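You operate a simulated robot arm through the tools that you are given. There is no shell and no other tool. Be economical: measure what you need, move in short steps, check, and stop when the job is done.

Carry out the task below with a simulated robot arm. There is one attempt and no reset: what you move stays moved.

TASK
Strip the filter rig and keep its loaded disc on the red mat.
Fine: open the rig vent valve first, gauge at nought, then the clamp; rig cup on the black mat.

It is judged by the outcome, as a careful person would: the job done as asked, and still so three seconds after it is handed in. It fails if anything else is knocked over, pushed out of place, dropped, spilled or broken.

THE ROBOT
A 6-joint arm with a two-finger parallel gripper, fixed in place. Base frame: the origin is at the foot of the arm, x ahead of it, y to its left, z up; the work surface is at about z = 0.86. Lengths are in m, angles in degrees, forces in N, time in s.
With the tool pointing down near the work surface it reaches from about 0.46 to 0.86 m from the base axis. Its first joint turns from -115.0 to 115.0 degrees. Payload 4.2 kg.
The TCP is the grasp point between the finger pads, 0.023 m short of the fingertips. In the tool frame z runs along the fingers and y along their closing line. The gripper opens to 0.094 m. The fingers are 0.038 m wide and 0.01 m thick; the gripper's body (0.054 by 0.096 m) begins 0.039 m behind the TCP.
Orientation is that of the tool frame in the base frame, as a unit quaternion [w, x, y, z]. With the fingers straight down and closing along the base's y, the tool's x points along the base's -x, its y along +y and its z along -z.

THE INTERFACE
- The arm moves only by the tool drive_tool. Its arguments are lists of equal length, an entry for each row: "linear": the shift along the tool's x, y, z in m, a list of three; "turn": the turn, a rotation vector about the tool's x, y, z in degrees, a list of three; "claw": the gripper command, from -1 (shut) to 1 (fully open), values between in proportion. In form: {"linear": [[tx, ty, tz], ...], "turn": [[wx, wy, wz], ...], "claw": [claw, ...]}. A call has 1 to 8 rows; each row shifts and turns the commanded pose from where the row before left it, along the tool's axes as they then stand. A row lasts 0.2 s, in which the tool goes at most 0.05 m and 8.6 degrees; a call with a longer step from one row to the next is refused whole, and so is a gripper value outside its range. Where a pose cannot be reached the arm comes as near as it can. A force on the tool above 40 N (or 10 N above the force at the start of the call, whichever is more), or a blocked arm, ends the call early, and 0.2 s more pass. The fingers move at their own pace (about 0.108 m/s each) and stop on an object; they squeeze with about 37 N. The grip force told is the motor's: it shows also when the fingers shut on nothing. Time passes only in rows, and 0.2 s behind the last, so rows that do not move let the fingers close. The reply holds the time, the measured pose of the TCP, the force on the tool along the base axes, the opening and the grip force, in the units named above and with some noise, with the torque about the TCP (base axes, N m) and any sound that the robot's microphone picked up.
- Cameras (640 x 400 px; columns grow to the right, rows downward): "scene" is fixed at [0.0504, -0.647, 1.6691]; the picture's right is [0.42, -0.91, 0.00], its down [-0.74, -0.34, -0.58] and it looks along [0.53, 0.24, -0.81] (base axes); focal length 317 px, centre (320, 200). "wrist" rides on the gripper at [0.086, 0.016, -0.075] in the tool frame; the picture's right is [-0.18, 0.98, 0.00], its down [-0.58, -0.11, -0.81] and it looks along [-0.79, -0.15, 0.59] (tool axes); focal length 243 px, centre (320, 200). There is no depth. A picture from a camera that has moved, and an enlarged one, comes with that camera's place and axes in the base frame and with its lens.
- capture(camera): a new picture of that camera. No time passes.
- move_column(by): slides the trunk up (or, below 0, down) by that many m; the arm rides with it, the base frame stays. It gives what a move gives, with no picture.
- close_up(camera, box): a new picture of the part [left, top, right, bottom] of that camera's present view, enlarged. No time passes.
- sign_off(): hands the job in; it is judged then, once.

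Go step by step. Nothing tells you positions but the pictures and the camera data: compare them with the known pose of the tool, close in by small moves and look again before you grip or let go. The budget is 120 turns and 84 pictures, counting those below and the enlarged ones. Unless the task says otherwise, let go and move clear before handing in, and close with one line.

The tools are called after "Emit:" as name(argument=value, ...) on one line, values as JSON. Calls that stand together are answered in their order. drive_tool: Moves the arm, as the interface text tells. Its arguments: {"type":"object","properties":{"linear":{"type":"array","items":{"type":"array","items":{"type":"number"}}},"turn":{"type":"array","items":{"type":"array","items":{"type":"number"}}},"claw":{"type":"array","items":{"type":"number"}}},"required":["linear","turn","claw"]} The other tools are called the same way: move_column (by) slides the trunk up or down; capture (camera) takes a picture; close_up (camera, box) takes an enlarged picture of a part of a camera's view; sign_off () hands the job in.

At the start:

```text
time_s: 0.0
eef_pos: [0.3071, -0.3861, 1.3322]
ee_rot: [0.0, 0.001, 1.0, 0.0]
ft_force: [0.3, -0.6, 0.6]
ft_torque: [0.0, 0.04, 0.01]
opening: 0.0939
grip_force: 0.1
trunk travel left (down, up): [-0.8, 0.19]
```

scene: 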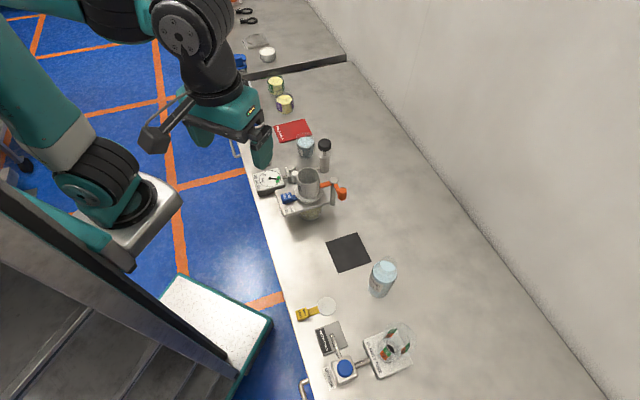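
wrist: 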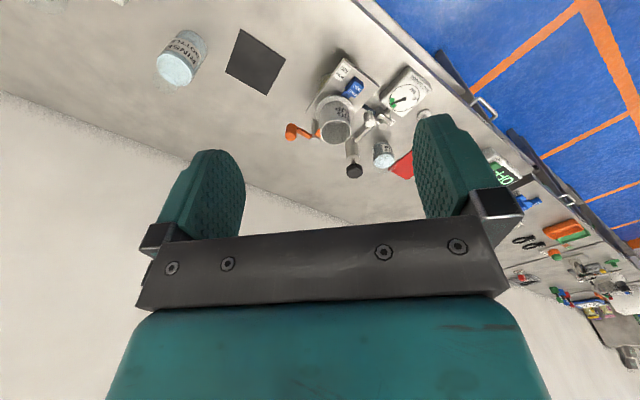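

I see a filter rig (cup, clamp with an orange handle, blue valve, gauge) near the middle of the bench, with a red mat beyond it and a black mat nearer. I'll look at it enlarged first.

Emit:
close_up(camera="scene", box=[240, 110, 370, 230])

Emit:
close_up(camera="scene", box=[280, 220, 440, 400])

Emit:
close_up(camera="wrist", box=[270, 40, 450, 190])

```text
3.33 times, centred on (305, 170) of scene
camera zoom: at [0.0504, -0.647, 1.6691], right [0.42, -0.91, 0.0], down [-0.74, -0.34, -0.58], along [0.53, 0.24, -0.81], focal length 1056 px, centre (370, 300)
```

zoom: 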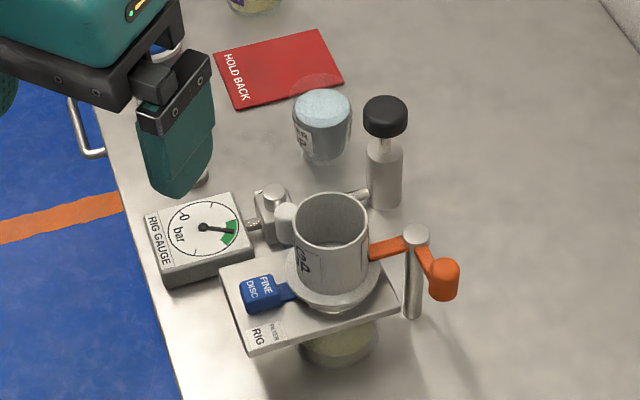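

```text
2.22 times, centred on (360, 310) of scene
camera zoom: at [0.0504, -0.647, 1.6691], right [0.42, -0.91, 0.0], down [-0.74, -0.34, -0.58], along [0.53, 0.24, -0.81], focal length 704 px, centre (231, -44)
```

zoom: 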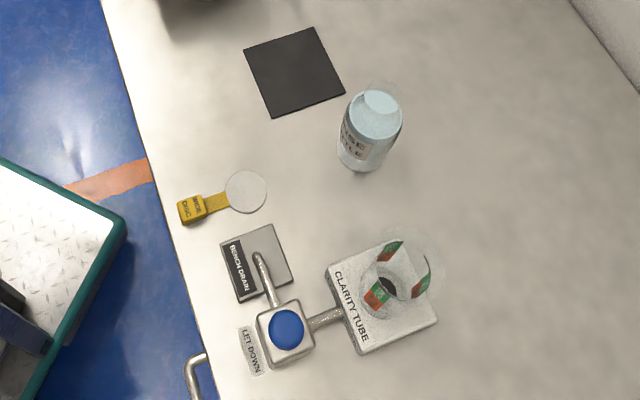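

```text
2.67 times, centred on (360, 115) of wrist
camera zoom: at [0.22, -0.3698, 1.4062], right [0.18, 0.98, 0.0], down [0.58, -0.11, 0.81], along [0.79, -0.15, -0.59], focal length 647 px, centre (213, 427)
```

zoom: 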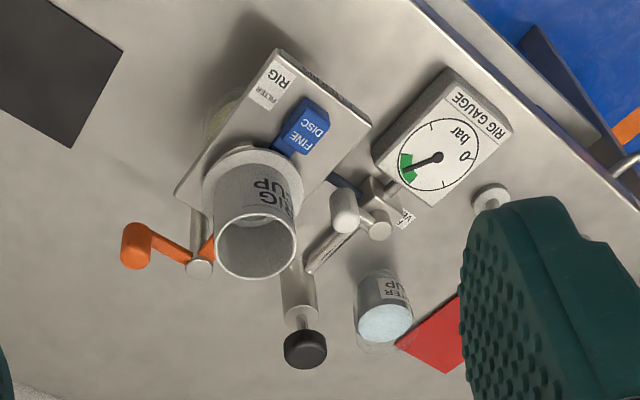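

The rig cup axis is near (0.52, -0.396) with its rim near z 1.025. I'll move the wrist camera a little closer to identify the vent valve and clamp parts.

Emit:
drive_tool(linear=[[-0.02, 0.01, 0.04], [-0.02, 0.01, 0.04], [-0.01, 0.01, 0.04], [0, 0, 0]], turn=[[0, 0, 0], [0, 0, 0], [0, 0, 0], [0, 0, 0]], claw=[1, 1, 1, 1])

Emit:
capture(camera="wrist")

Emit:
close_up(camera="wrist", box=[240, 20, 440, 150])

```text
time_s: 1.0
eef_pos: [0.3583, -0.3574, 1.2109]
ee_rot: [0.0, 0.001, 1.0, 0.0]
ft_force: [-0.5, 0.7, -0.7]
ft_torque: [0.01, -0.02, 0.02]
opening: 0.0937
grip_force: 0.0
trunk travel left (down, up): [-0.8, 0.19]
```

```text
78 pictures are left
camera wrist: at [0.2711, -0.3407, 1.2865], right [0.18, 0.98, 0.0], down [0.58, -0.11, 0.81], along [0.79, -0.15, -0.59], focal length 243 px, centre (320, 200)
```

wrist: 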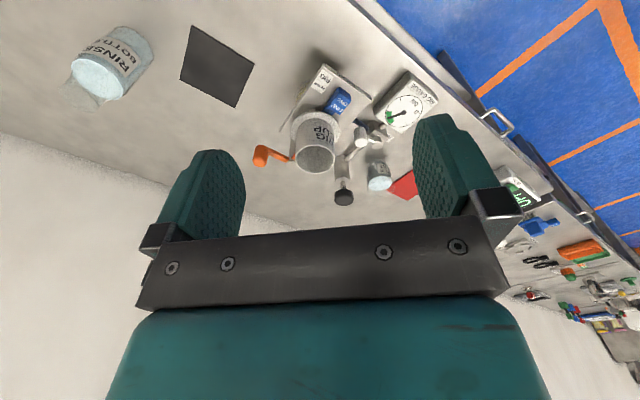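

```text
3.08 times, centred on (340, 85) of wrist
camera zoom: at [0.2711, -0.3407, 1.2865], right [0.18, 0.98, 0.0], down [0.58, -0.11, 0.81], along [0.79, -0.15, -0.59], focal length 746 px, centre (258, 554)
```

zoom: 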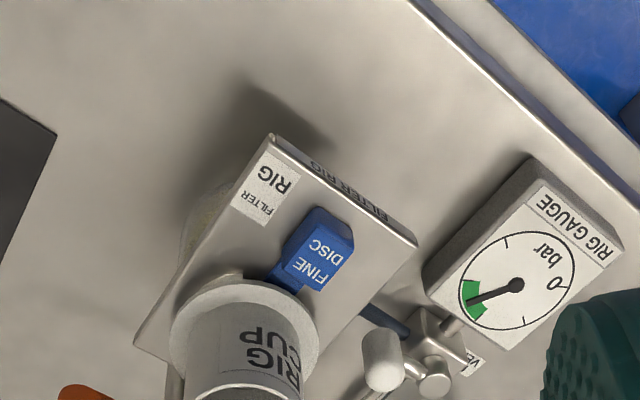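

The vent valve (white lever, stem near (0.58, -0.295, 0.94)) sits between the rig and the gauge. I'll go closer above it for a good look.

Emit:
drive_tool(linear=[[-0.026, 0.0142, 0.0272], [-0.026, 0.0142, 0.0272], [-0.026, 0.0142, 0.0272], [-0.026, 0.0142, 0.0272], [-0.026, 0.0142, 0.0272]], turn=[[0, 0, 0], [0, 0, 0], [0, 0, 0], [0, 0, 0], [0, 0, 0]], claw=[1, 1, 1, 1, 1])

Emit:
close_up(camera="wrist", box=[200, 0, 480, 240])

Emit:
close_up(camera="scene", box=[260, 130, 360, 230])

```text
time_s: 2.2
eef_pos: [0.487, -0.2852, 1.0759]
ee_rot: [0.0, 0.001, 1.0, 0.0]
ft_force: [-0.3, -0.3, 0.3]
ft_torque: [-0.03, -0.06, -0.01]
opening: 0.0939
grip_force: 0.0
trunk travel left (down, up): [-0.8, 0.19]
```

```text
1.67 times, centred on (340, 120) of wrist
camera zoom: at [0.3998, -0.2679, 1.1501], right [0.18, 0.98, 0.0], down [0.58, -0.11, 0.81], along [0.79, -0.15, -0.59], focal length 404 px, centre (287, 333)
```

zoom: 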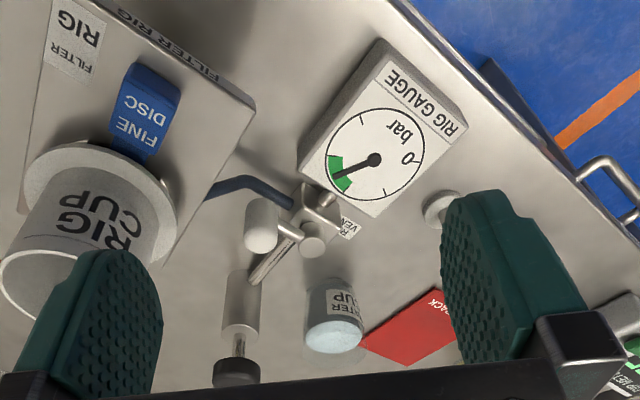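

```text
4.00 times, centred on (310, 180) of scene
camera zoom: at [0.0504, -0.647, 1.6691], right [0.42, -0.91, 0.0], down [-0.74, -0.34, -0.58], along [0.53, 0.24, -0.81], focal length 1267 px, centre (360, 280)
```

zoom: 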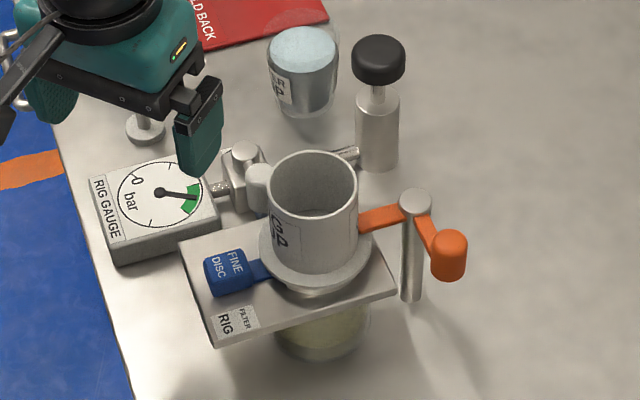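

The valve has a vertical stem near (0.59, -0.288) with a lever pointing to the cup and ending in a white knob near (0.578, -0.318). I'll go a little closer to see its label and the way it turns.

Emit:
drive_tool(linear=[[-0.03, 0.003, 0.025], [-0.02, 0.002, 0.025], [0, 0, 0]], turn=[[0, 0, 0], [0, 0, 0], [0, 0, 0]], claw=[1, 1, 1])

Emit:
close_up(camera="wrist", box=[240, 20, 420, 170])

```text
time_s: 3.0
eef_pos: [0.5383, -0.2791, 1.0248]
ee_rot: [0.0, 0.0, 1.0, 0.0]
ft_force: [-0.1, 0.5, -0.1]
ft_torque: [0.01, 0.02, -0.02]
opening: 0.0939
grip_force: 0.0
trunk travel left (down, up): [-0.8, 0.19]
```

```text
2.67 times, centred on (330, 95) of wrist
camera zoom: at [0.451, -0.2629, 1.0989], right [0.18, 0.98, 0.0], down [0.58, -0.11, 0.81], along [0.79, -0.15, -0.59], focal length 647 px, centre (293, 480)
```

zoom: 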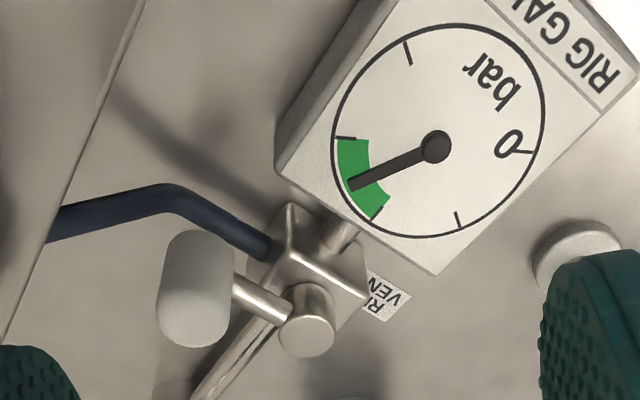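

The lever stands across the gauge-to-pump pipe, so it is closed. It has room to swing toward the pump, and the gauge body blocks the other way. I'll turn the gripper -130° so the fingers can straddle the knob with the camera kept away from the cup.

Emit:
drive_tool(linear=[[0, 0, -0.02], [0, 0, 0], [0, 0, 0], [0, 0, 0], [0, 0, 0], [0, 0, 0], [0, 0, 0], [0, 0, 0]], turn=[[0, 0, 8.2], [0, 0, 8.2], [0, 0, 8.2], [0, 0, 8.2], [0, 0, 8.2], [0, 0, 8.2], [0, 0, 8.2], [0, 0, 8.2]], claw=[1, 1, 1, 1, 1, 1, 1, 1])

Emit:
drive_tool(linear=[[0, 0, 0], [0, 0, 0], [0, 0, 0], [0, 0, 0], [0, 0, 0], [0, 0, 0], [0, 0, 0], [0, 0, 0]], turn=[[0, 0, 8.1], [0, 0, 8.1], [0, 0, 8.1], [0, 0, 8.1], [0, 0, 8.1], [0, 0, 8.1], [0, 0, 8.1], [0, 0, 8.1]], claw=[1, 1, 1, 1, 1, 1, 1, 1])

Emit:
capture(camera="wrist")

Emit:
capture(camera="scene")

```text
time_s: 4.8
eef_pos: [0.5357, -0.2801, 1.0443]
ee_rot: [0.001, 0.543, 0.84, -0.001]
ft_force: [1.2, -0.1, 0.0]
ft_torque: [0.02, -0.03, 0.01]
opening: 0.0941
grip_force: 0.0
trunk travel left (down, up): [-0.8, 0.19]
```

```text
time_s: 6.6
eef_pos: [0.5372, -0.2817, 1.045]
ee_rot: [0.0, 0.908, 0.418, 0.001]
ft_force: [-0.5, 0.0, 0.1]
ft_torque: [-0.01, 0.03, -0.01]
opening: 0.094
grip_force: 0.1
trunk travel left (down, up): [-0.8, 0.19]
```

```text
73 pictures are left
camera wrist: at [0.6047, -0.2248, 1.1201], right [0.63, -0.78, 0.0], down [-0.46, -0.37, 0.81], along [-0.63, -0.51, -0.59], focal length 243 px, centre (320, 200)
```

wrist: 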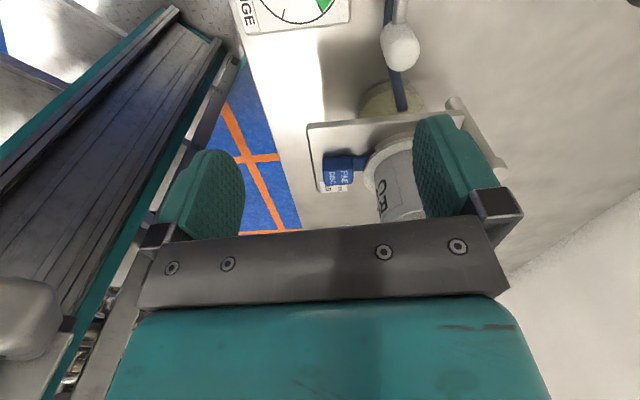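

```text
72 pictures are left
```

scene: 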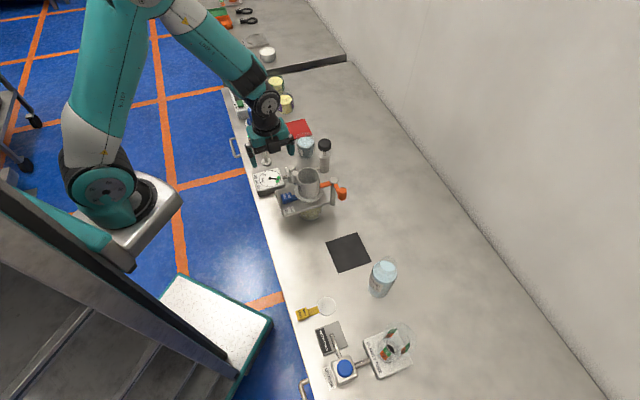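

The knob is at about (0.582, -0.318) with its top at 0.935. I'll go over it with a half-open gripper and check before straddling it.

Emit:
drive_tool(linear=[[-0.001, 0.03, 0], [-0.001, 0.0287, 0], [0, 0, 0.04], [0, 0, 0.02], [0, 0, 0]], turn=[[0, 0, 0], [0, 0, 0], [0, 0, 0], [0, 0, 0], [0, 0, 0]], claw=[0.2, 0.2, 0.2, 0.2, 0.2])

Emit:
close_up(camera="wrist", box=[190, 0, 450, 240])

```text
time_s: 7.8
eef_pos: [0.5809, -0.32, 0.9868]
ee_rot: [0.0, 0.908, 0.419, 0.0]
ft_force: [-0.2, 0.0, -0.6]
ft_torque: [0.0, 0.02, -0.02]
opening: 0.0562
grip_force: 0.0
trunk travel left (down, up): [-0.8, 0.19]
```

```text
1.67 times, centred on (320, 120) of wrist
camera zoom: at [0.6484, -0.2644, 1.0604], right [0.63, -0.78, 0.0], down [-0.46, -0.37, 0.81], along [-0.63, -0.51, -0.59], focal length 404 px, centre (320, 333)
```

zoom: 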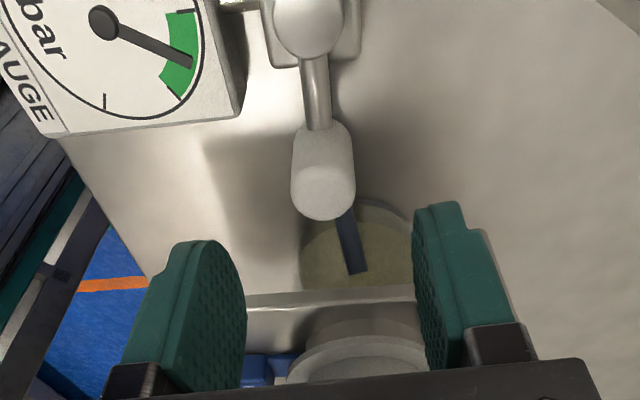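

The knob is centred between the fingers. I'll descend around it, close to a loose cage, and swing a first small arc.

Emit:
drive_tool(linear=[[0.0, 0, 0.03], [0, 0, 0.027], [0, 0, 0], [0, 0, 0]], turn=[[0, 0, 0], [0, 0, 0], [0, 0, 0], [0, 0, 0]], claw=[0.2, 0.2, -0.25, -0.25])

Emit:
capture(camera="wrist")

```text
time_s: 8.8
eef_pos: [0.5789, -0.32, 0.9307]
ee_rot: [0.0, 0.908, 0.419, 0.0]
ft_force: [-0.1, -0.5, -0.1]
ft_torque: [0.0, -0.01, -0.01]
opening: 0.0355
grip_force: 0.0
trunk travel left (down, up): [-0.8, 0.19]
```

```text
70 pictures are left
camera wrist: at [0.6483, -0.2642, 1.0034], right [0.63, -0.78, 0.0], down [-0.46, -0.37, 0.81], along [-0.63, -0.51, -0.59], focal length 243 px, centre (320, 200)
```

wrist: 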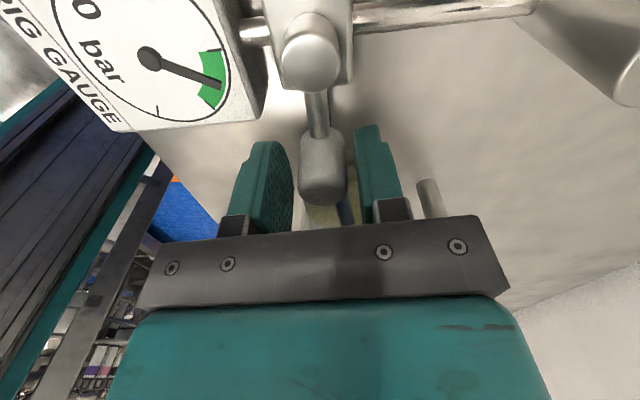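

Emit:
drive_tool(linear=[[0.0005, 0.0066, 0], [0.0005, 0.0066, 0], [0.0005, 0.0066, 0]], turn=[[0, 0, -8.5], [0, 0, -8.5], [0, 0, -8.5]], claw=[-0.3, -0.3, -0.3])

Emit:
capture(camera="wrist")

```text
time_s: 9.6
eef_pos: [0.5977, -0.3273, 0.9298]
ee_rot: [0.001, 0.792, 0.61, 0.0]
ft_force: [-0.2, 0.4, 0.1]
ft_torque: [0.01, -0.03, 0.01]
opening: 0.033
grip_force: 0.3
trunk travel left (down, up): [-0.8, 0.19]
```

```text
69 pictures are left
camera wrist: at [0.6352, -0.2485, 1.0033], right [0.9, -0.43, 0.0], down [-0.25, -0.53, 0.81], along [-0.35, -0.73, -0.59], focal length 243 px, centre (320, 200)
```

wrist: 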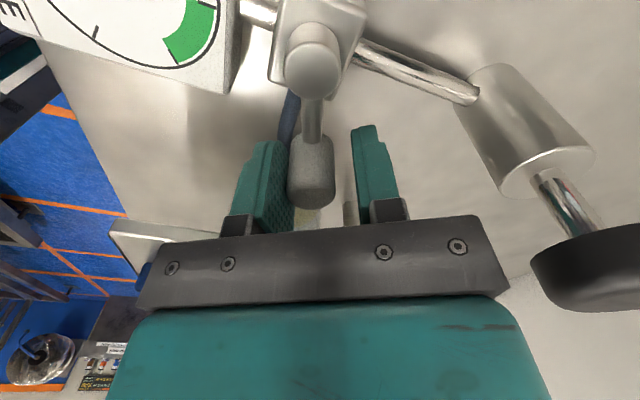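

The lever moves freely. I'll carry on with the swing and watch the force.

Emit:
drive_tool(linear=[[0.0005, 0.0066, 0], [0.0005, 0.0066, 0], [0.0005, 0.0066, 0], [0.0005, 0.0066, 0], [0.0005, 0.0066, 0]], turn=[[0, 0, -8.5], [0, 0, -8.5], [0, 0, -8.5], [0, 0, -8.5], [0, 0, -8.5]], claw=[-0.3, -0.3, -0.3, -0.3, -0.3])

Emit:
capture(camera="wrist")

Emit:
close_up(camera="scene", box=[240, 130, 360, 230])

```text
time_s: 10.8
eef_pos: [0.6306, -0.3259, 0.929]
ee_rot: [-0.001, 0.518, 0.855, -0.001]
ft_force: [-6.5, -0.5, -0.9]
ft_torque: [0.04, 0.02, -0.05]
opening: 0.0358
grip_force: 2.9
trunk travel left (down, up): [-0.8, 0.19]
```

```text
68 pictures are left
camera wrist: at [0.6028, -0.2414, 1.003], right [0.96, 0.29, 0.0], down [0.18, -0.57, 0.81], along [0.23, -0.77, -0.59], focal length 243 px, centre (320, 200)
```

wrist: 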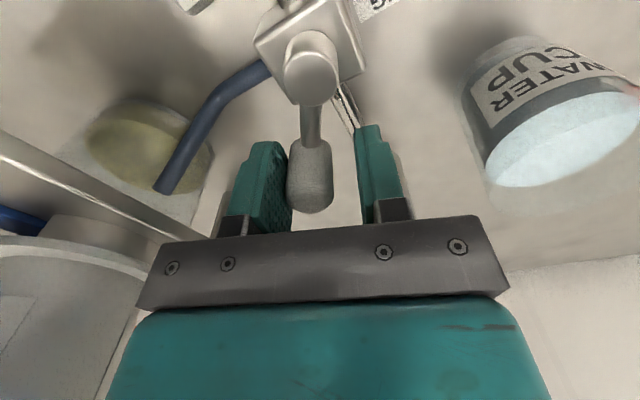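

```text
4.00 times, centred on (300, 180) of scene
camera zoom: at [0.0504, -0.647, 1.6691], right [0.42, -0.91, 0.0], down [-0.74, -0.34, -0.58], along [0.53, 0.24, -0.81], focal length 1267 px, centre (400, 280)
```

zoom: 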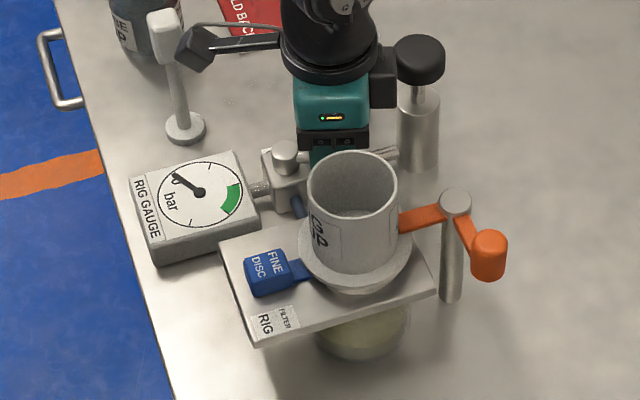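

The needle has dropped to about the 0 mark. I'll nudge the lever slightly further to find its stop and confirm.

Emit:
drive_tool(linear=[[0.0003, 0.004, 0], [0, 0, 0]], turn=[[0, 0, -5], [0, 0, 0]], claw=[-0.3, -0.3])

Emit:
close_up(camera="scene", box=[260, 150, 330, 200])

```text
time_s: 11.4
eef_pos: [0.6313, -0.3244, 0.9288]
ee_rot: [-0.001, 0.481, 0.877, 0.0]
ft_force: [-18.7, -3.7, -1.4]
ft_torque: [0.08, 0.04, -0.17]
opening: 0.0408
grip_force: 9.1
trunk travel left (down, up): [-0.8, 0.19]
```

```text
8.00 times, centred on (295, 175) of scene
camera zoom: at [0.0504, -0.647, 1.6691], right [0.42, -0.91, 0.0], down [-0.74, -0.34, -0.58], along [0.53, 0.24, -0.81], focal length 2534 px, centre (520, 400)
```

zoom: 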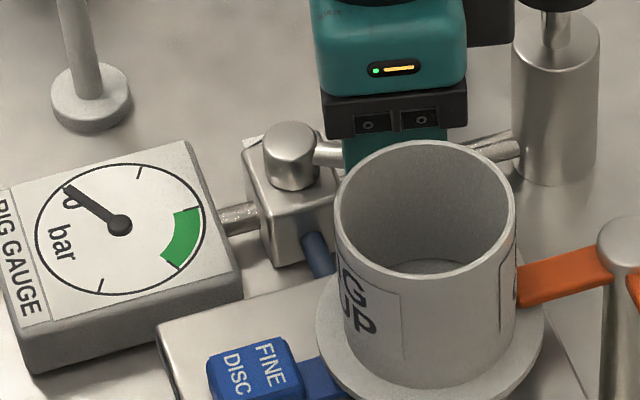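

The lever is at its stop and the gauge reads nought. I'll back off slightly, open and lift clear.

Emit:
drive_tool(linear=[[0.0003, -0.006, 0], [0, 0, 0], [0, 0, -0.04], [0, 0, -0.045], [0, 0, -0.045], [0, 0, 0]], turn=[[0, 0, 5], [0, 0, 0], [0, 0, 0], [0, 0, 0], [0, 0, 0], [0, 0, 0]], claw=[0, 0, 0, 0, 0, 0])

Emit:
close_up(camera="scene", box=[240, 120, 360, 230])

Emit:
capture(camera="wrist")

```text
time_s: 12.8
eef_pos: [0.6285, -0.3261, 1.0589]
ee_rot: [0.0, 0.519, 0.855, 0.0]
ft_force: [-0.5, 0.4, 0.1]
ft_torque: [-0.02, 0.0, 0.05]
opening: 0.0471
grip_force: 0.0
trunk travel left (down, up): [-0.8, 0.19]
```

```text
3.64 times, centred on (300, 175) of scene
camera zoom: at [0.0504, -0.647, 1.6691], right [0.42, -0.91, 0.0], down [-0.74, -0.34, -0.58], along [0.53, 0.24, -0.81], focal length 1152 px, centre (393, 291)
```

zoom: 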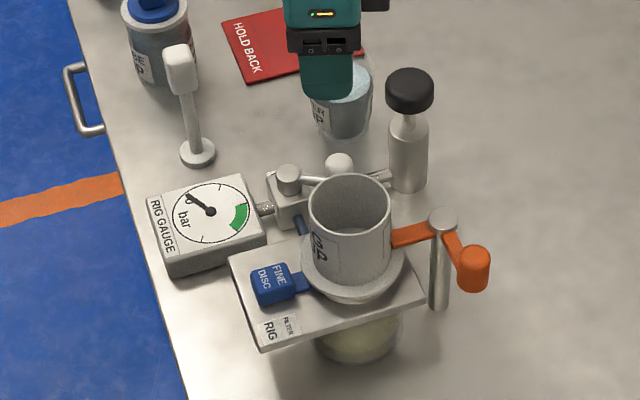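

```text
64 pictures are left
camera wrist: at [0.6022, -0.2415, 1.1334], right [0.96, 0.29, 0.0], down [0.17, -0.57, 0.81], along [0.23, -0.77, -0.59], focal length 243 px, centre (320, 200)
```

wrist: 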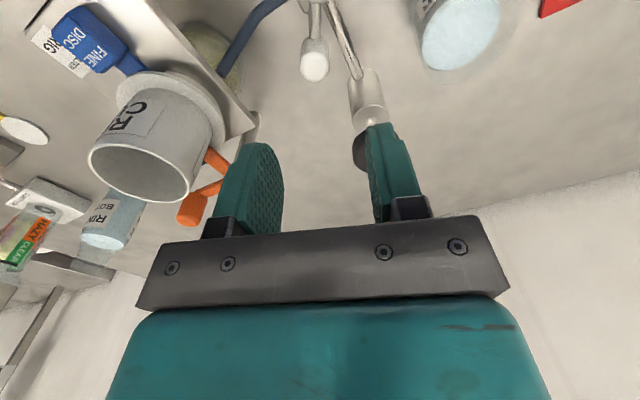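

The vent is open, the gauge is at 0, and nothing else was disturbed. Next is the orange clamp: post near (0.58, -0.44), handle near (0.555, -0.48). I'll lift and turn the gripper +118° so the camera sits outward of the clamp.

Emit:
drive_tool(linear=[[0, 0, -0.04], [0, 0, -0.04], [0, 0, 0], [0, 0, 0], [0, 0, 0], [0, 0, 0], [0, 0, 0], [0, 0, 0]], turn=[[0, 0, -8.5], [0, 0, -8.5], [0, 0, -8.5], [0, 0, -8.5], [0, 0, -8.5], [0, 0, -8.5], [0, 0, -8.5], [0, 0, -8.5]], claw=[0, 0, 0, 0, 0, 0, 0, 0])

Emit:
drive_tool(linear=[[0, 0, 0], [0, 0, 0], [0, 0, 0], [0, 0, 0], [0, 0, 0], [0, 0, 0]], turn=[[0, 0, -8.5], [0, 0, -8.5], [0, 0, -8.5], [0, 0, -8.5], [0, 0, -8.5], [0, 0, -8.5]], claw=[0, 0, 0, 0, 0, 0])

```text
time_s: 14.6
eef_pos: [0.629, -0.3266, 1.1398]
ee_rot: [0.0, -0.05, 0.999, 0.0]
ft_force: [1.1, 0.0, 0.7]
ft_torque: [0.03, 0.01, -0.02]
opening: 0.0469
grip_force: 0.0
trunk travel left (down, up): [-0.8, 0.19]
```

```text
time_s: 16.0
eef_pos: [0.6281, -0.3274, 1.1393]
ee_rot: [-0.001, -0.475, 0.88, 0.0]
ft_force: [0.5, -0.7, 0.8]
ft_torque: [0.0, 0.0, -0.02]
opening: 0.047
grip_force: 0.0
trunk travel left (down, up): [-0.8, 0.19]
```

Emit:
drive_tool(linear=[[0.042, -0.005, 0.015], [0.042, -0.005, 0.015], [0.042, -0.005, 0.015], [0.042, -0.005, 0.015], [0, 0, 0]], turn=[[0, 0, 0], [0, 0, 0], [0, 0, 0], [0, 0, 0], [0, 0, 0]], claw=[0, 0, 0, 0, 0])

Emit:
capture(camera="wrist")

Emit:
close_up(camera="scene", box=[240, 120, 380, 240])

```text
time_s: 17.2
eef_pos: [0.5516, -0.4783, 1.0792]
ee_rot: [0.0, -0.474, 0.881, 0.0]
ft_force: [0.4, -0.5, -1.0]
ft_torque: [0.0, 0.01, 0.0]
opening: 0.0469
grip_force: 0.0
trunk travel left (down, up): [-0.8, 0.19]
```

```text
63 pictures are left
camera wrist: at [0.4908, -0.5416, 1.1527], right [-0.72, 0.69, 0.0], down [0.41, 0.43, 0.81], along [0.56, 0.58, -0.59], focal length 243 px, centre (320, 200)
```

wrist: 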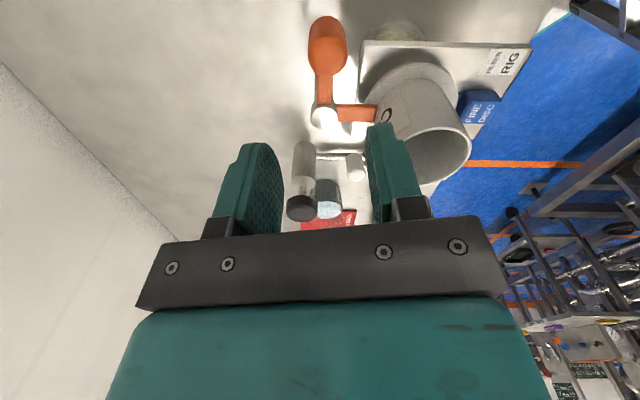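

```text
3.33 times, centred on (310, 180) of scene
camera zoom: at [0.0504, -0.647, 1.6691], right [0.42, -0.91, 0.0], down [-0.74, -0.34, -0.58], along [0.53, 0.24, -0.81], focal length 1056 px, centre (353, 267)
```

zoom: 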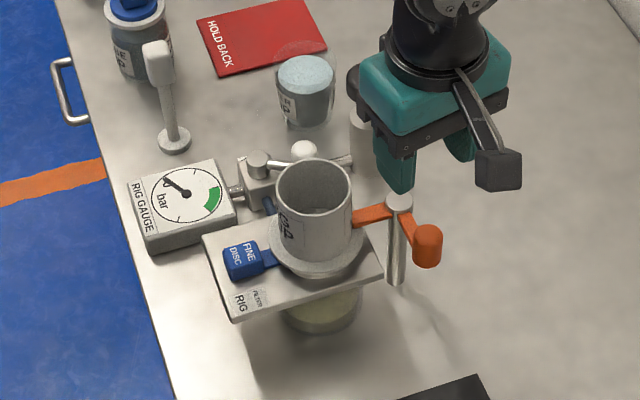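

Emit:
close_up(camera="wrist", box=[260, 0, 440, 140])

```text
2.86 times, centred on (350, 70) of wrist
camera zoom: at [0.4908, -0.5416, 1.1527], right [-0.72, 0.69, 0.0], down [0.41, 0.43, 0.81], along [0.56, 0.58, -0.59], focal length 693 px, centre (234, 571)
```

zoom: 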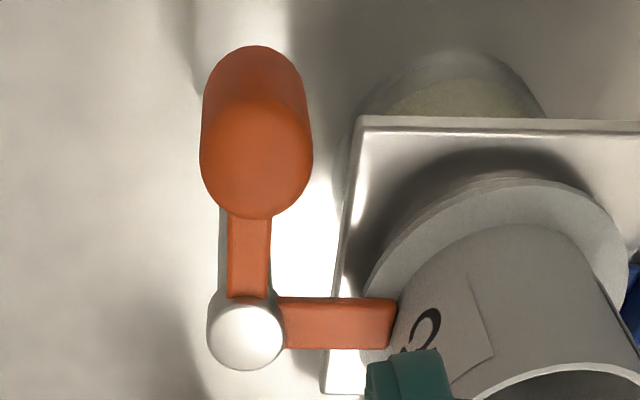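

The clamp handle is a vertical orange knob at about (0.537, -0.487), top z near 0.985, and the clamp arm bears on the cup flange. Swinging it counter-clockwise takes the handle away from the cup. I'll align over it and check.

Emit:
drive_tool(linear=[[0, 0, 0], [0, 0, 0], [0.0228, -0.0034, 0.015], [0, 0, 0.03], [0, 0, 0]], turn=[[0, 0, 6], [0, 0, 5.2], [0, 0, 0], [0, 0, 0], [0, 0, 0]], claw=[0.05, 0.05, 0.05, 0.05, 0.05])

Emit:
capture(camera="wrist")

```text
time_s: 18.4
eef_pos: [0.5393, -0.4971, 1.034]
ee_rot: [0.0, -0.385, 0.923, 0.001]
ft_force: [-0.5, 0.0, 0.8]
ft_torque: [0.02, -0.01, -0.03]
opening: 0.0496
grip_force: 0.1
trunk travel left (down, up): [-0.8, 0.19]
```

```text
60 pictures are left
camera wrist: at [0.4661, -0.5465, 1.1079], right [-0.57, 0.82, 0.0], down [0.49, 0.34, 0.81], along [0.66, 0.46, -0.59], focal length 243 px, centre (320, 200)
```

wrist: 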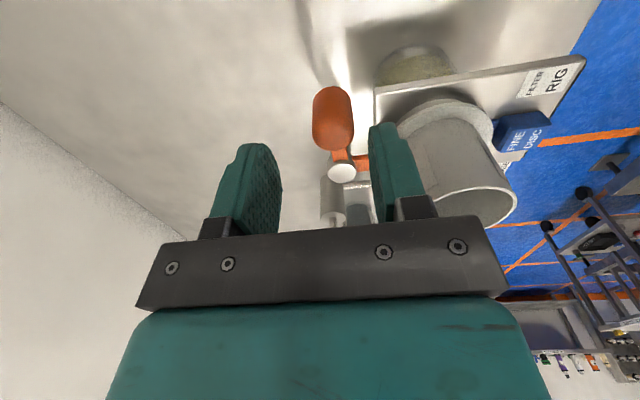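

The alignment agrees with the estimate, so I'll descend around the handle.

Emit:
drive_tool(linear=[[0, 0, 0.025], [0, 0, 0.022], [0, 0, 0], [0, 0, 0]], turn=[[0, 0, 0], [0, 0, 0], [0, 0, 0], [0, 0, 0]], claw=[0.05, 0.05, 0.05, -0.05])

Emit:
capture(camera="wrist")

Emit:
close_up(camera="scene", box=[240, 120, 380, 240])

```text
time_s: 19.4
eef_pos: [0.5395, -0.4959, 0.9858]
ee_rot: [0.0, -0.386, 0.923, 0.001]
ft_force: [-0.2, 0.5, 1.1]
ft_torque: [-0.02, -0.02, 0.04]
opening: 0.0447
grip_force: 0.0
trunk travel left (down, up): [-0.8, 0.19]
```

```text
59 pictures are left
camera wrist: at [0.4662, -0.5464, 1.0607], right [-0.57, 0.82, 0.0], down [0.49, 0.34, 0.81], along [0.66, 0.46, -0.59], focal length 243 px, centre (320, 200)
```

wrist: 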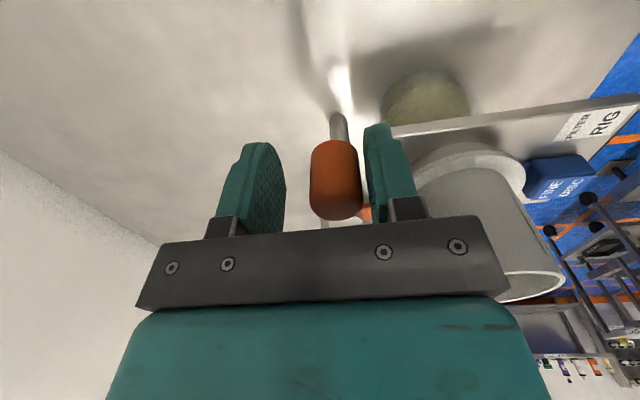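

```text
3.33 times, centred on (310, 180) of scene
camera zoom: at [0.0504, -0.647, 1.6691], right [0.42, -0.91, 0.0], down [-0.74, -0.34, -0.58], along [0.53, 0.24, -0.81], focal length 1056 px, centre (353, 267)
```

zoom: 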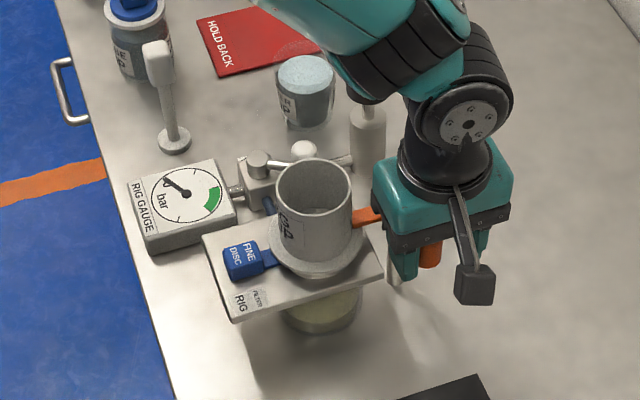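

The handle is caged. I'll swing it counter-clockwise about the post by a first 25°.

Emit:
drive_tool(linear=[[-0.0016, -0.0084, 0], [-0.0016, -0.0084, 0], [-0.0016, -0.0084, 0]], turn=[[0, 0, -8.5], [0, 0, -8.5], [0, 0, -8.5]], claw=[-0.05, -0.05, -0.05])

Emit:
capture(camera="wrist")

Emit:
close_up(camera="scene", box=[240, 120, 380, 240])

```text
time_s: 20.2
eef_pos: [0.5631, -0.5077, 0.987]
ee_rot: [0.0, -0.581, 0.814, -0.001]
ft_force: [0.4, -0.2, -1.0]
ft_torque: [-0.01, -0.05, 0.0]
opening: 0.0446
grip_force: 0.0
trunk travel left (down, up): [-0.8, 0.19]
```

```text
57 pictures are left
camera wrist: at [0.5178, -0.5835, 1.0607], right [-0.87, 0.49, 0.0], down [0.29, 0.51, 0.81], along [0.4, 0.7, -0.59], focal length 243 px, centre (320, 200)
```

wrist: 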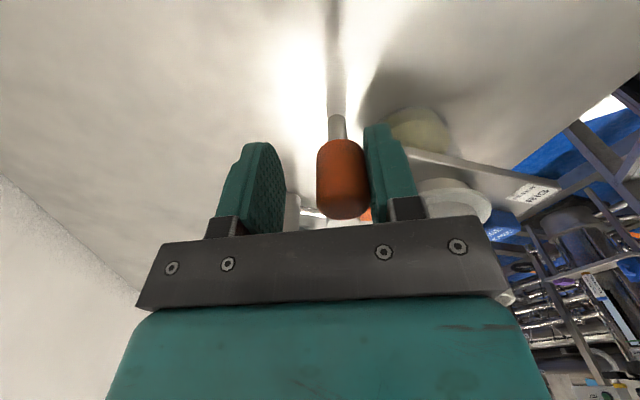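

```text
3.33 times, centred on (310, 180) of scene
camera zoom: at [0.0504, -0.647, 1.6691], right [0.42, -0.91, 0.0], down [-0.74, -0.34, -0.58], along [0.53, 0.24, -0.81], focal length 1056 px, centre (353, 267)
```

zoom: 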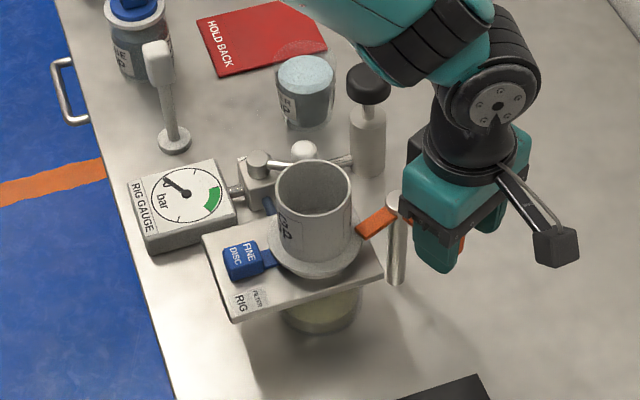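

The clamp swings freely, so I'll continue to about 80°.

Emit:
drive_tool(linear=[[-0.0016, -0.0084, 0], [-0.0016, -0.0084, 0], [-0.0016, -0.0084, 0], [-0.0016, -0.0084, 0], [-0.0016, -0.0084, 0], [-0.0016, -0.0084, 0], [-0.0016, -0.0084, 0]], turn=[[0, 0, -8.5], [0, 0, -8.5], [0, 0, -8.5], [0, 0, -8.5], [0, 0, -8.5], [0, 0, -8.5], [0, 0, -8.5]], claw=[-0.05, -0.05, -0.05, -0.05, -0.05, -0.05, -0.05])

Emit:
close_up(camera="scene", box=[240, 120, 380, 240])

```text
time_s: 21.8
eef_pos: [0.6072, -0.4955, 0.9856]
ee_rot: [0.003, 0.89, -0.456, -0.005]
ft_force: [-29.7, -19.4, 3.8]
ft_torque: [0.54, -0.05, 0.05]
opening: 0.0605
grip_force: 17.7
out of reach, approached as far as the arm can: row 7
trunk travel left (down, up): [-0.8, 0.19]
stopped in row 7: the force on the tool passed its limit at 53 N (the readings are from after the stop); the commanded pose is now the measured one
```

```text
3.33 times, centred on (310, 180) of scene
camera zoom: at [0.0504, -0.647, 1.6691], right [0.42, -0.91, 0.0], down [-0.74, -0.34, -0.58], along [0.53, 0.24, -0.81], focal length 1056 px, centre (353, 267)
```

zoom: 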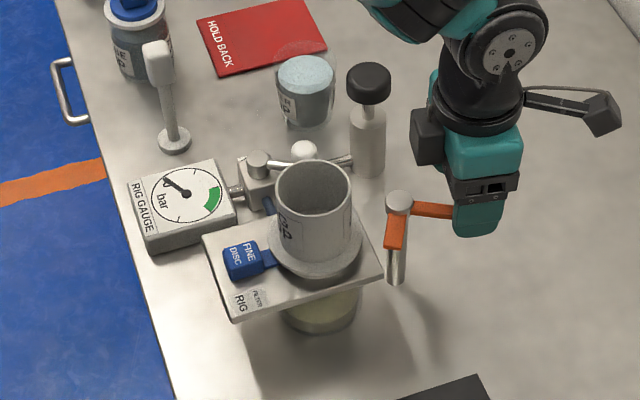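

The clamp is fully off the flange and at its stop. I'll back off, open and lift.

Emit:
drive_tool(linear=[[0, 0.008, 0], [0, 0, 0], [0, 0, -0.04], [0, 0, -0.045], [0, 0, -0.045], [0, 0, 0]], turn=[[0, 0, 0], [0, 0, 0], [0, 0, 0], [0, 0, 0], [0, 0, 0], [0, 0, 0]], claw=[0.2, 0.2, 0.2, 0.2, 0.2, 0.2])

Emit:
close_up(camera="scene", box=[240, 120, 380, 240])

```text
time_s: 23.2
eef_pos: [0.608, -0.4959, 1.115]
ee_rot: [-0.001, 0.891, -0.454, -0.003]
ft_force: [-0.5, 0.1, 0.2]
ft_torque: [-0.02, -0.01, -0.02]
opening: 0.0564
grip_force: 0.1
trunk travel left (down, up): [-0.8, 0.19]
```

```text
3.33 times, centred on (310, 180) of scene
camera zoom: at [0.0504, -0.647, 1.6691], right [0.42, -0.91, 0.0], down [-0.74, -0.34, -0.58], along [0.53, 0.24, -0.81], focal length 1056 px, centre (353, 267)
```

zoom: 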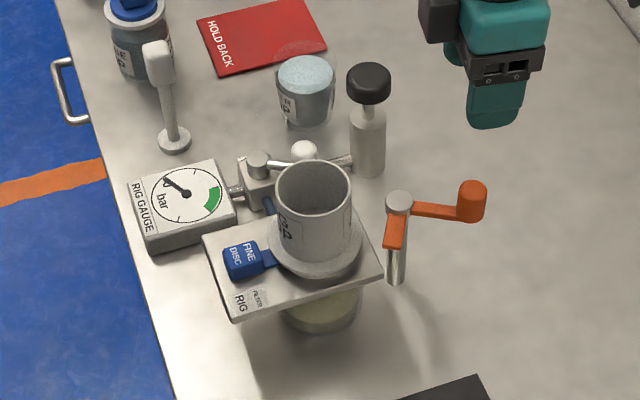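

The clamp is open with its handle at rest. Next I'll turn the gripper back to its starting heading and view the cup from the robot's side.

Emit:
drive_tool(linear=[[0, 0, -0.01], [0, 0, 0], [0, 0, 0], [0, 0, 0], [0, 0, 0], [0, 0, 0], [0, 0, 0], [0, 0, 0]], turn=[[0, 0, 8.5], [0, 0, 8.5], [0, 0, 8.5], [0, 0, 8.5], [0, 0, 8.5], [0, 0, 8.5], [0, 0, 8.5], [0, 0, 8.5]], claw=[1, 1, 1, 1, 1, 1, 1, 1])

Emit:
drive_tool(linear=[[0, 0, 0], [0, 0, 0], [0, 0, 0], [0, 0, 0], [0, 0, 0], [0, 0, 0], [0, 0, 0], [0, 0, 0]], turn=[[0, 0, 8.5], [0, 0, 8.5], [0, 0, 8.5], [0, 0, 8.5], [0, 0, 8.5], [0, 0, 8.5], [0, 0, 7], [0, 0, 0]], claw=[1, 1, 1, 1, 1, 1, 1, 1])

```text
time_s: 25.0
eef_pos: [0.6079, -0.4962, 1.1266]
ee_rot: [-0.004, -0.486, 0.874, 0.003]
ft_force: [-0.2, 0.6, 0.3]
ft_torque: [0.01, -0.01, 0.02]
opening: 0.094
grip_force: 0.0
trunk travel left (down, up): [-0.8, 0.19]
```

```text
time_s: 26.8
eef_pos: [0.6079, -0.4967, 1.1263]
ee_rot: [-0.004, -0.001, 1.0, 0.001]
ft_force: [-0.1, -0.9, 0.6]
ft_torque: [0.05, -0.01, 0.0]
opening: 0.0941
grip_force: 0.1
trunk travel left (down, up): [-0.8, 0.19]
```

Emit:
drive_tool(linear=[[0.03, 0.0335, 0], [0.03, 0.0335, 0], [0.03, 0.0335, 0], [0, 0, 0.03], [0, 0, 0]], turn=[[0, 0, 0], [0, 0, 0], [0, 0, 0], [0, 0, 0], [0, 0, 0]], claw=[1, 1, 1, 1, 1])

Emit:
capture(camera="wrist")

```text
time_s: 28.0
eef_pos: [0.5184, -0.3951, 1.0978]
ee_rot: [-0.004, -0.002, 1.0, 0.002]
ft_force: [0.4, -0.9, 0.2]
ft_torque: [-0.01, -0.01, 0.02]
opening: 0.0941
grip_force: 0.0
trunk travel left (down, up): [-0.8, 0.19]
```

```text
53 pictures are left
camera wrist: at [0.431, -0.3798, 1.1728], right [0.18, 0.98, 0.0], down [0.59, -0.11, 0.8], along [0.79, -0.14, -0.6], focal length 243 px, centre (320, 200)
```

wrist: 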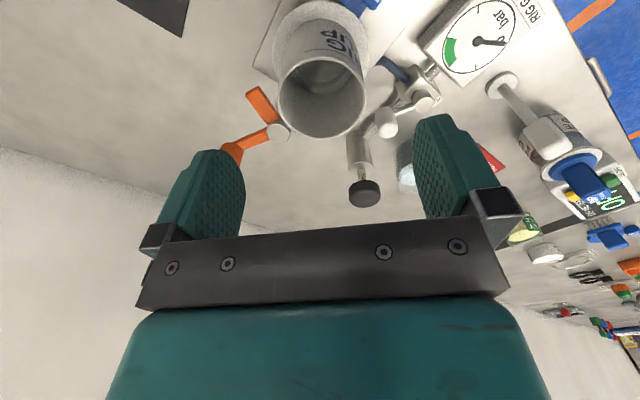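

The cup rim is centred under the gripper at about (0.516, -0.394). I'll lower to just straddle the rim and check.

Emit:
drive_tool(linear=[[0.002, 0.001, 0.03], [0, 0, 0.025], [0, 0, 0]], turn=[[0, 0, 0], [0, 0, 0], [0, 0, 0]], claw=[1, 1, 1])

Emit:
capture(camera="wrist")

Emit:
close_up(camera="scene", box=[240, 120, 380, 240])

```text
time_s: 28.8
eef_pos: [0.514, -0.3951, 1.0425]
ee_rot: [-0.004, -0.002, 1.0, 0.001]
ft_force: [0.7, 0.3, 0.4]
ft_torque: [0.0, -0.01, -0.01]
opening: 0.0939
grip_force: 0.0
trunk travel left (down, up): [-0.8, 0.19]
```

```text
52 pictures are left
camera wrist: at [0.428, -0.379, 1.1168], right [0.18, 0.98, 0.0], down [0.59, -0.11, 0.8], along [0.79, -0.14, -0.6], focal length 243 px, centre (320, 200)
```

wrist: 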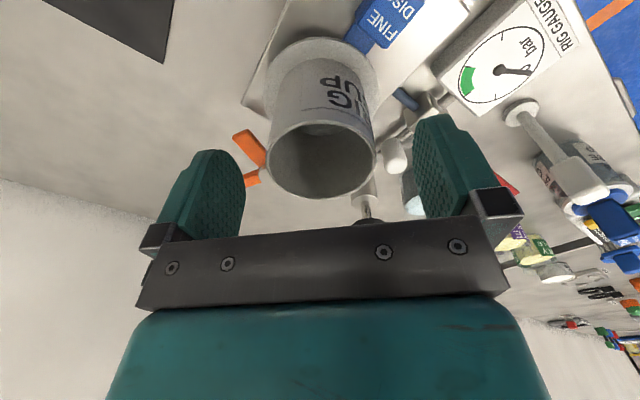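

```text
3.33 times, centred on (310, 180) of scene
camera zoom: at [0.0504, -0.647, 1.6691], right [0.42, -0.91, 0.0], down [-0.74, -0.34, -0.58], along [0.53, 0.24, -0.81], focal length 1056 px, centre (353, 267)
```

zoom: 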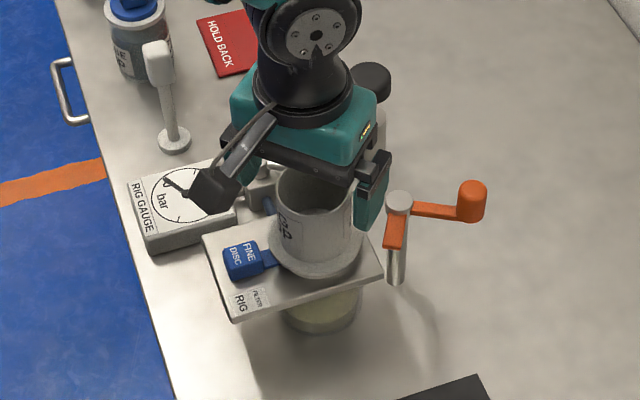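

The rim is at (0.515, -0.394, 1.026) and well centred. I'll lower to grasp height and close.

Emit:
drive_tool(linear=[[0, 0.001, 0.018], [0, 0, 0.018], [0, 0, 0], [0, 0, 0], [0, 0, 0], [0, 0, 0]], turn=[[0, 0, 0], [0, 0, 0], [0, 0, 0], [0, 0, 0], [0, 0, 0], [0, 0, 0]], claw=[1, 1, 0.5, 0.35, -0.2, -0.2])

Emit:
capture(camera="wrist")

```text
time_s: 30.2
eef_pos: [0.5133, -0.3956, 1.0057]
ee_rot: [-0.004, -0.002, 1.0, 0.001]
ft_force: [-0.4, 0.4, -0.3]
ft_torque: [0.01, 0.03, 0.01]
opening: 0.0565
grip_force: 37.2
trunk travel left (down, up): [-0.8, 0.19]
```

```text
50 pictures are left
camera wrist: at [0.4274, -0.3785, 1.0811], right [0.18, 0.98, 0.0], down [0.59, -0.11, 0.8], along [0.79, -0.14, -0.6], focal length 243 px, centre (320, 200)
```

wrist: 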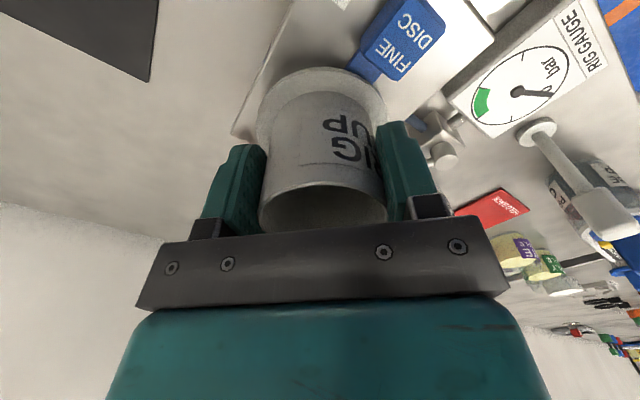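

The cup is gripped (0.0565 wide). I'll lift slowly straight up and check that the disc stays.

Emit:
drive_tool(linear=[[0, 0, -0.005], [0, 0, -0.01], [0, 0, -0.02], [0, 0, -0.03], [0, 0, -0.03], [0, 0, 0]], turn=[[0, 0, 0], [0, 0, 0], [0, 0, 0], [0, 0, 0], [0, 0, 0], [0, 0, 0]], claw=[-0.2, -0.2, -0.2, -0.2, -0.2, -0.2])

Emit:
capture(camera="wrist")

Emit:
close_up(camera="scene", box=[240, 120, 380, 240])

```text
time_s: 31.6
eef_pos: [0.5158, -0.3937, 1.1028]
ee_rot: [-0.004, -0.001, 1.0, 0.0]
ft_force: [0.6, 0.8, -0.2]
ft_torque: [-0.01, 0.05, -0.02]
opening: 0.0377
grip_force: 0.1
trunk travel left (down, up): [-0.8, 0.19]
```

```text
49 pictures are left
camera wrist: at [0.4291, -0.3784, 1.1767], right [0.18, 0.98, 0.0], down [0.59, -0.11, 0.8], along [0.79, -0.14, -0.6], focal length 243 px, centre (320, 200)
```

wrist: 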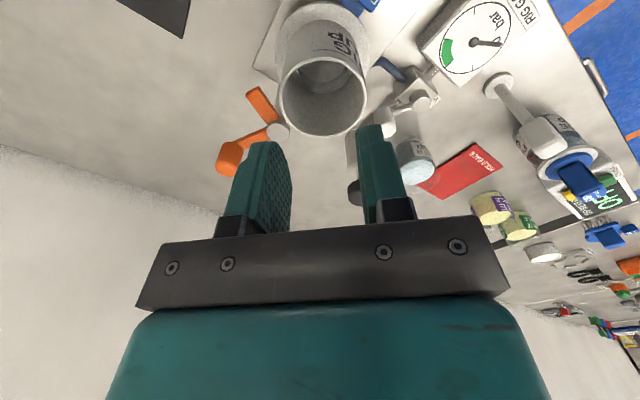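

```text
3.33 times, centred on (310, 180) of scene
camera zoom: at [0.0504, -0.647, 1.6691], right [0.42, -0.91, 0.0], down [-0.74, -0.34, -0.58], along [0.53, 0.24, -0.81], focal length 1056 px, centre (353, 267)
```

zoom: 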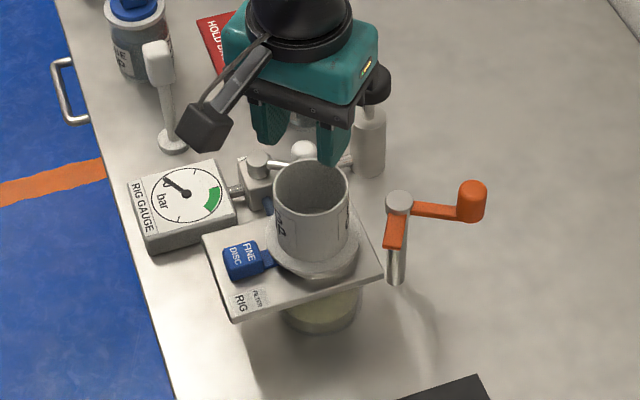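

The cup slipped out of the fingers and is still seated on the rig. I'll inspect it closely before trying again.

Emit:
close_up(camera="scene", box=[280, 160, 350, 220])

Emit:
close_up(camera="wrist", box=[230, 0, 410, 150])

```text
6.67 times, centred on (315, 190) of scene
camera zoom: at [0.0504, -0.647, 1.6691], right [0.42, -0.91, 0.0], down [-0.74, -0.34, -0.58], along [0.53, 0.24, -0.81], focal length 2112 px, centre (353, 267)
```

zoom: 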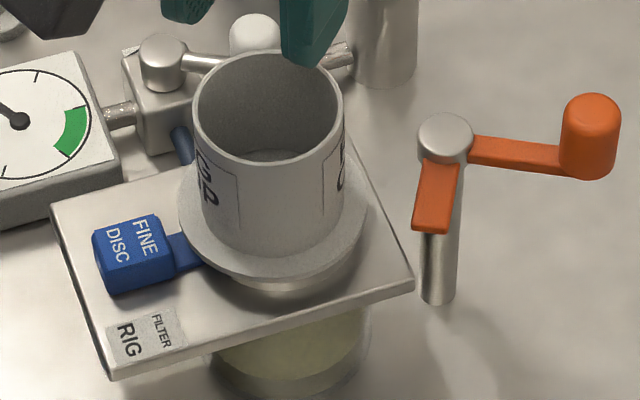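

```text
2.67 times, centred on (320, 75) of wrist
camera zoom: at [0.4291, -0.3784, 1.1767], right [0.18, 0.98, 0.0], down [0.59, -0.11, 0.8], along [0.79, -0.14, -0.6], focal length 647 px, centre (320, 533)
```

zoom: 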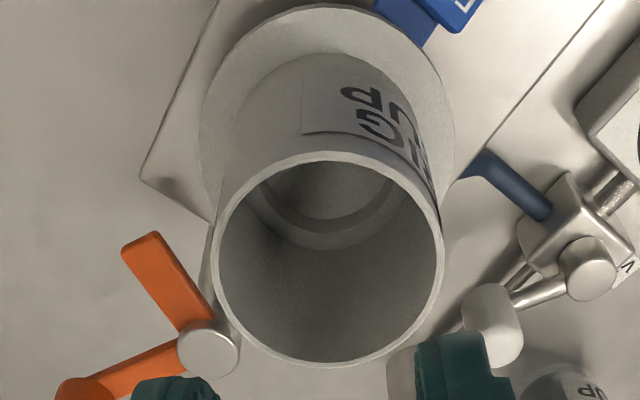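

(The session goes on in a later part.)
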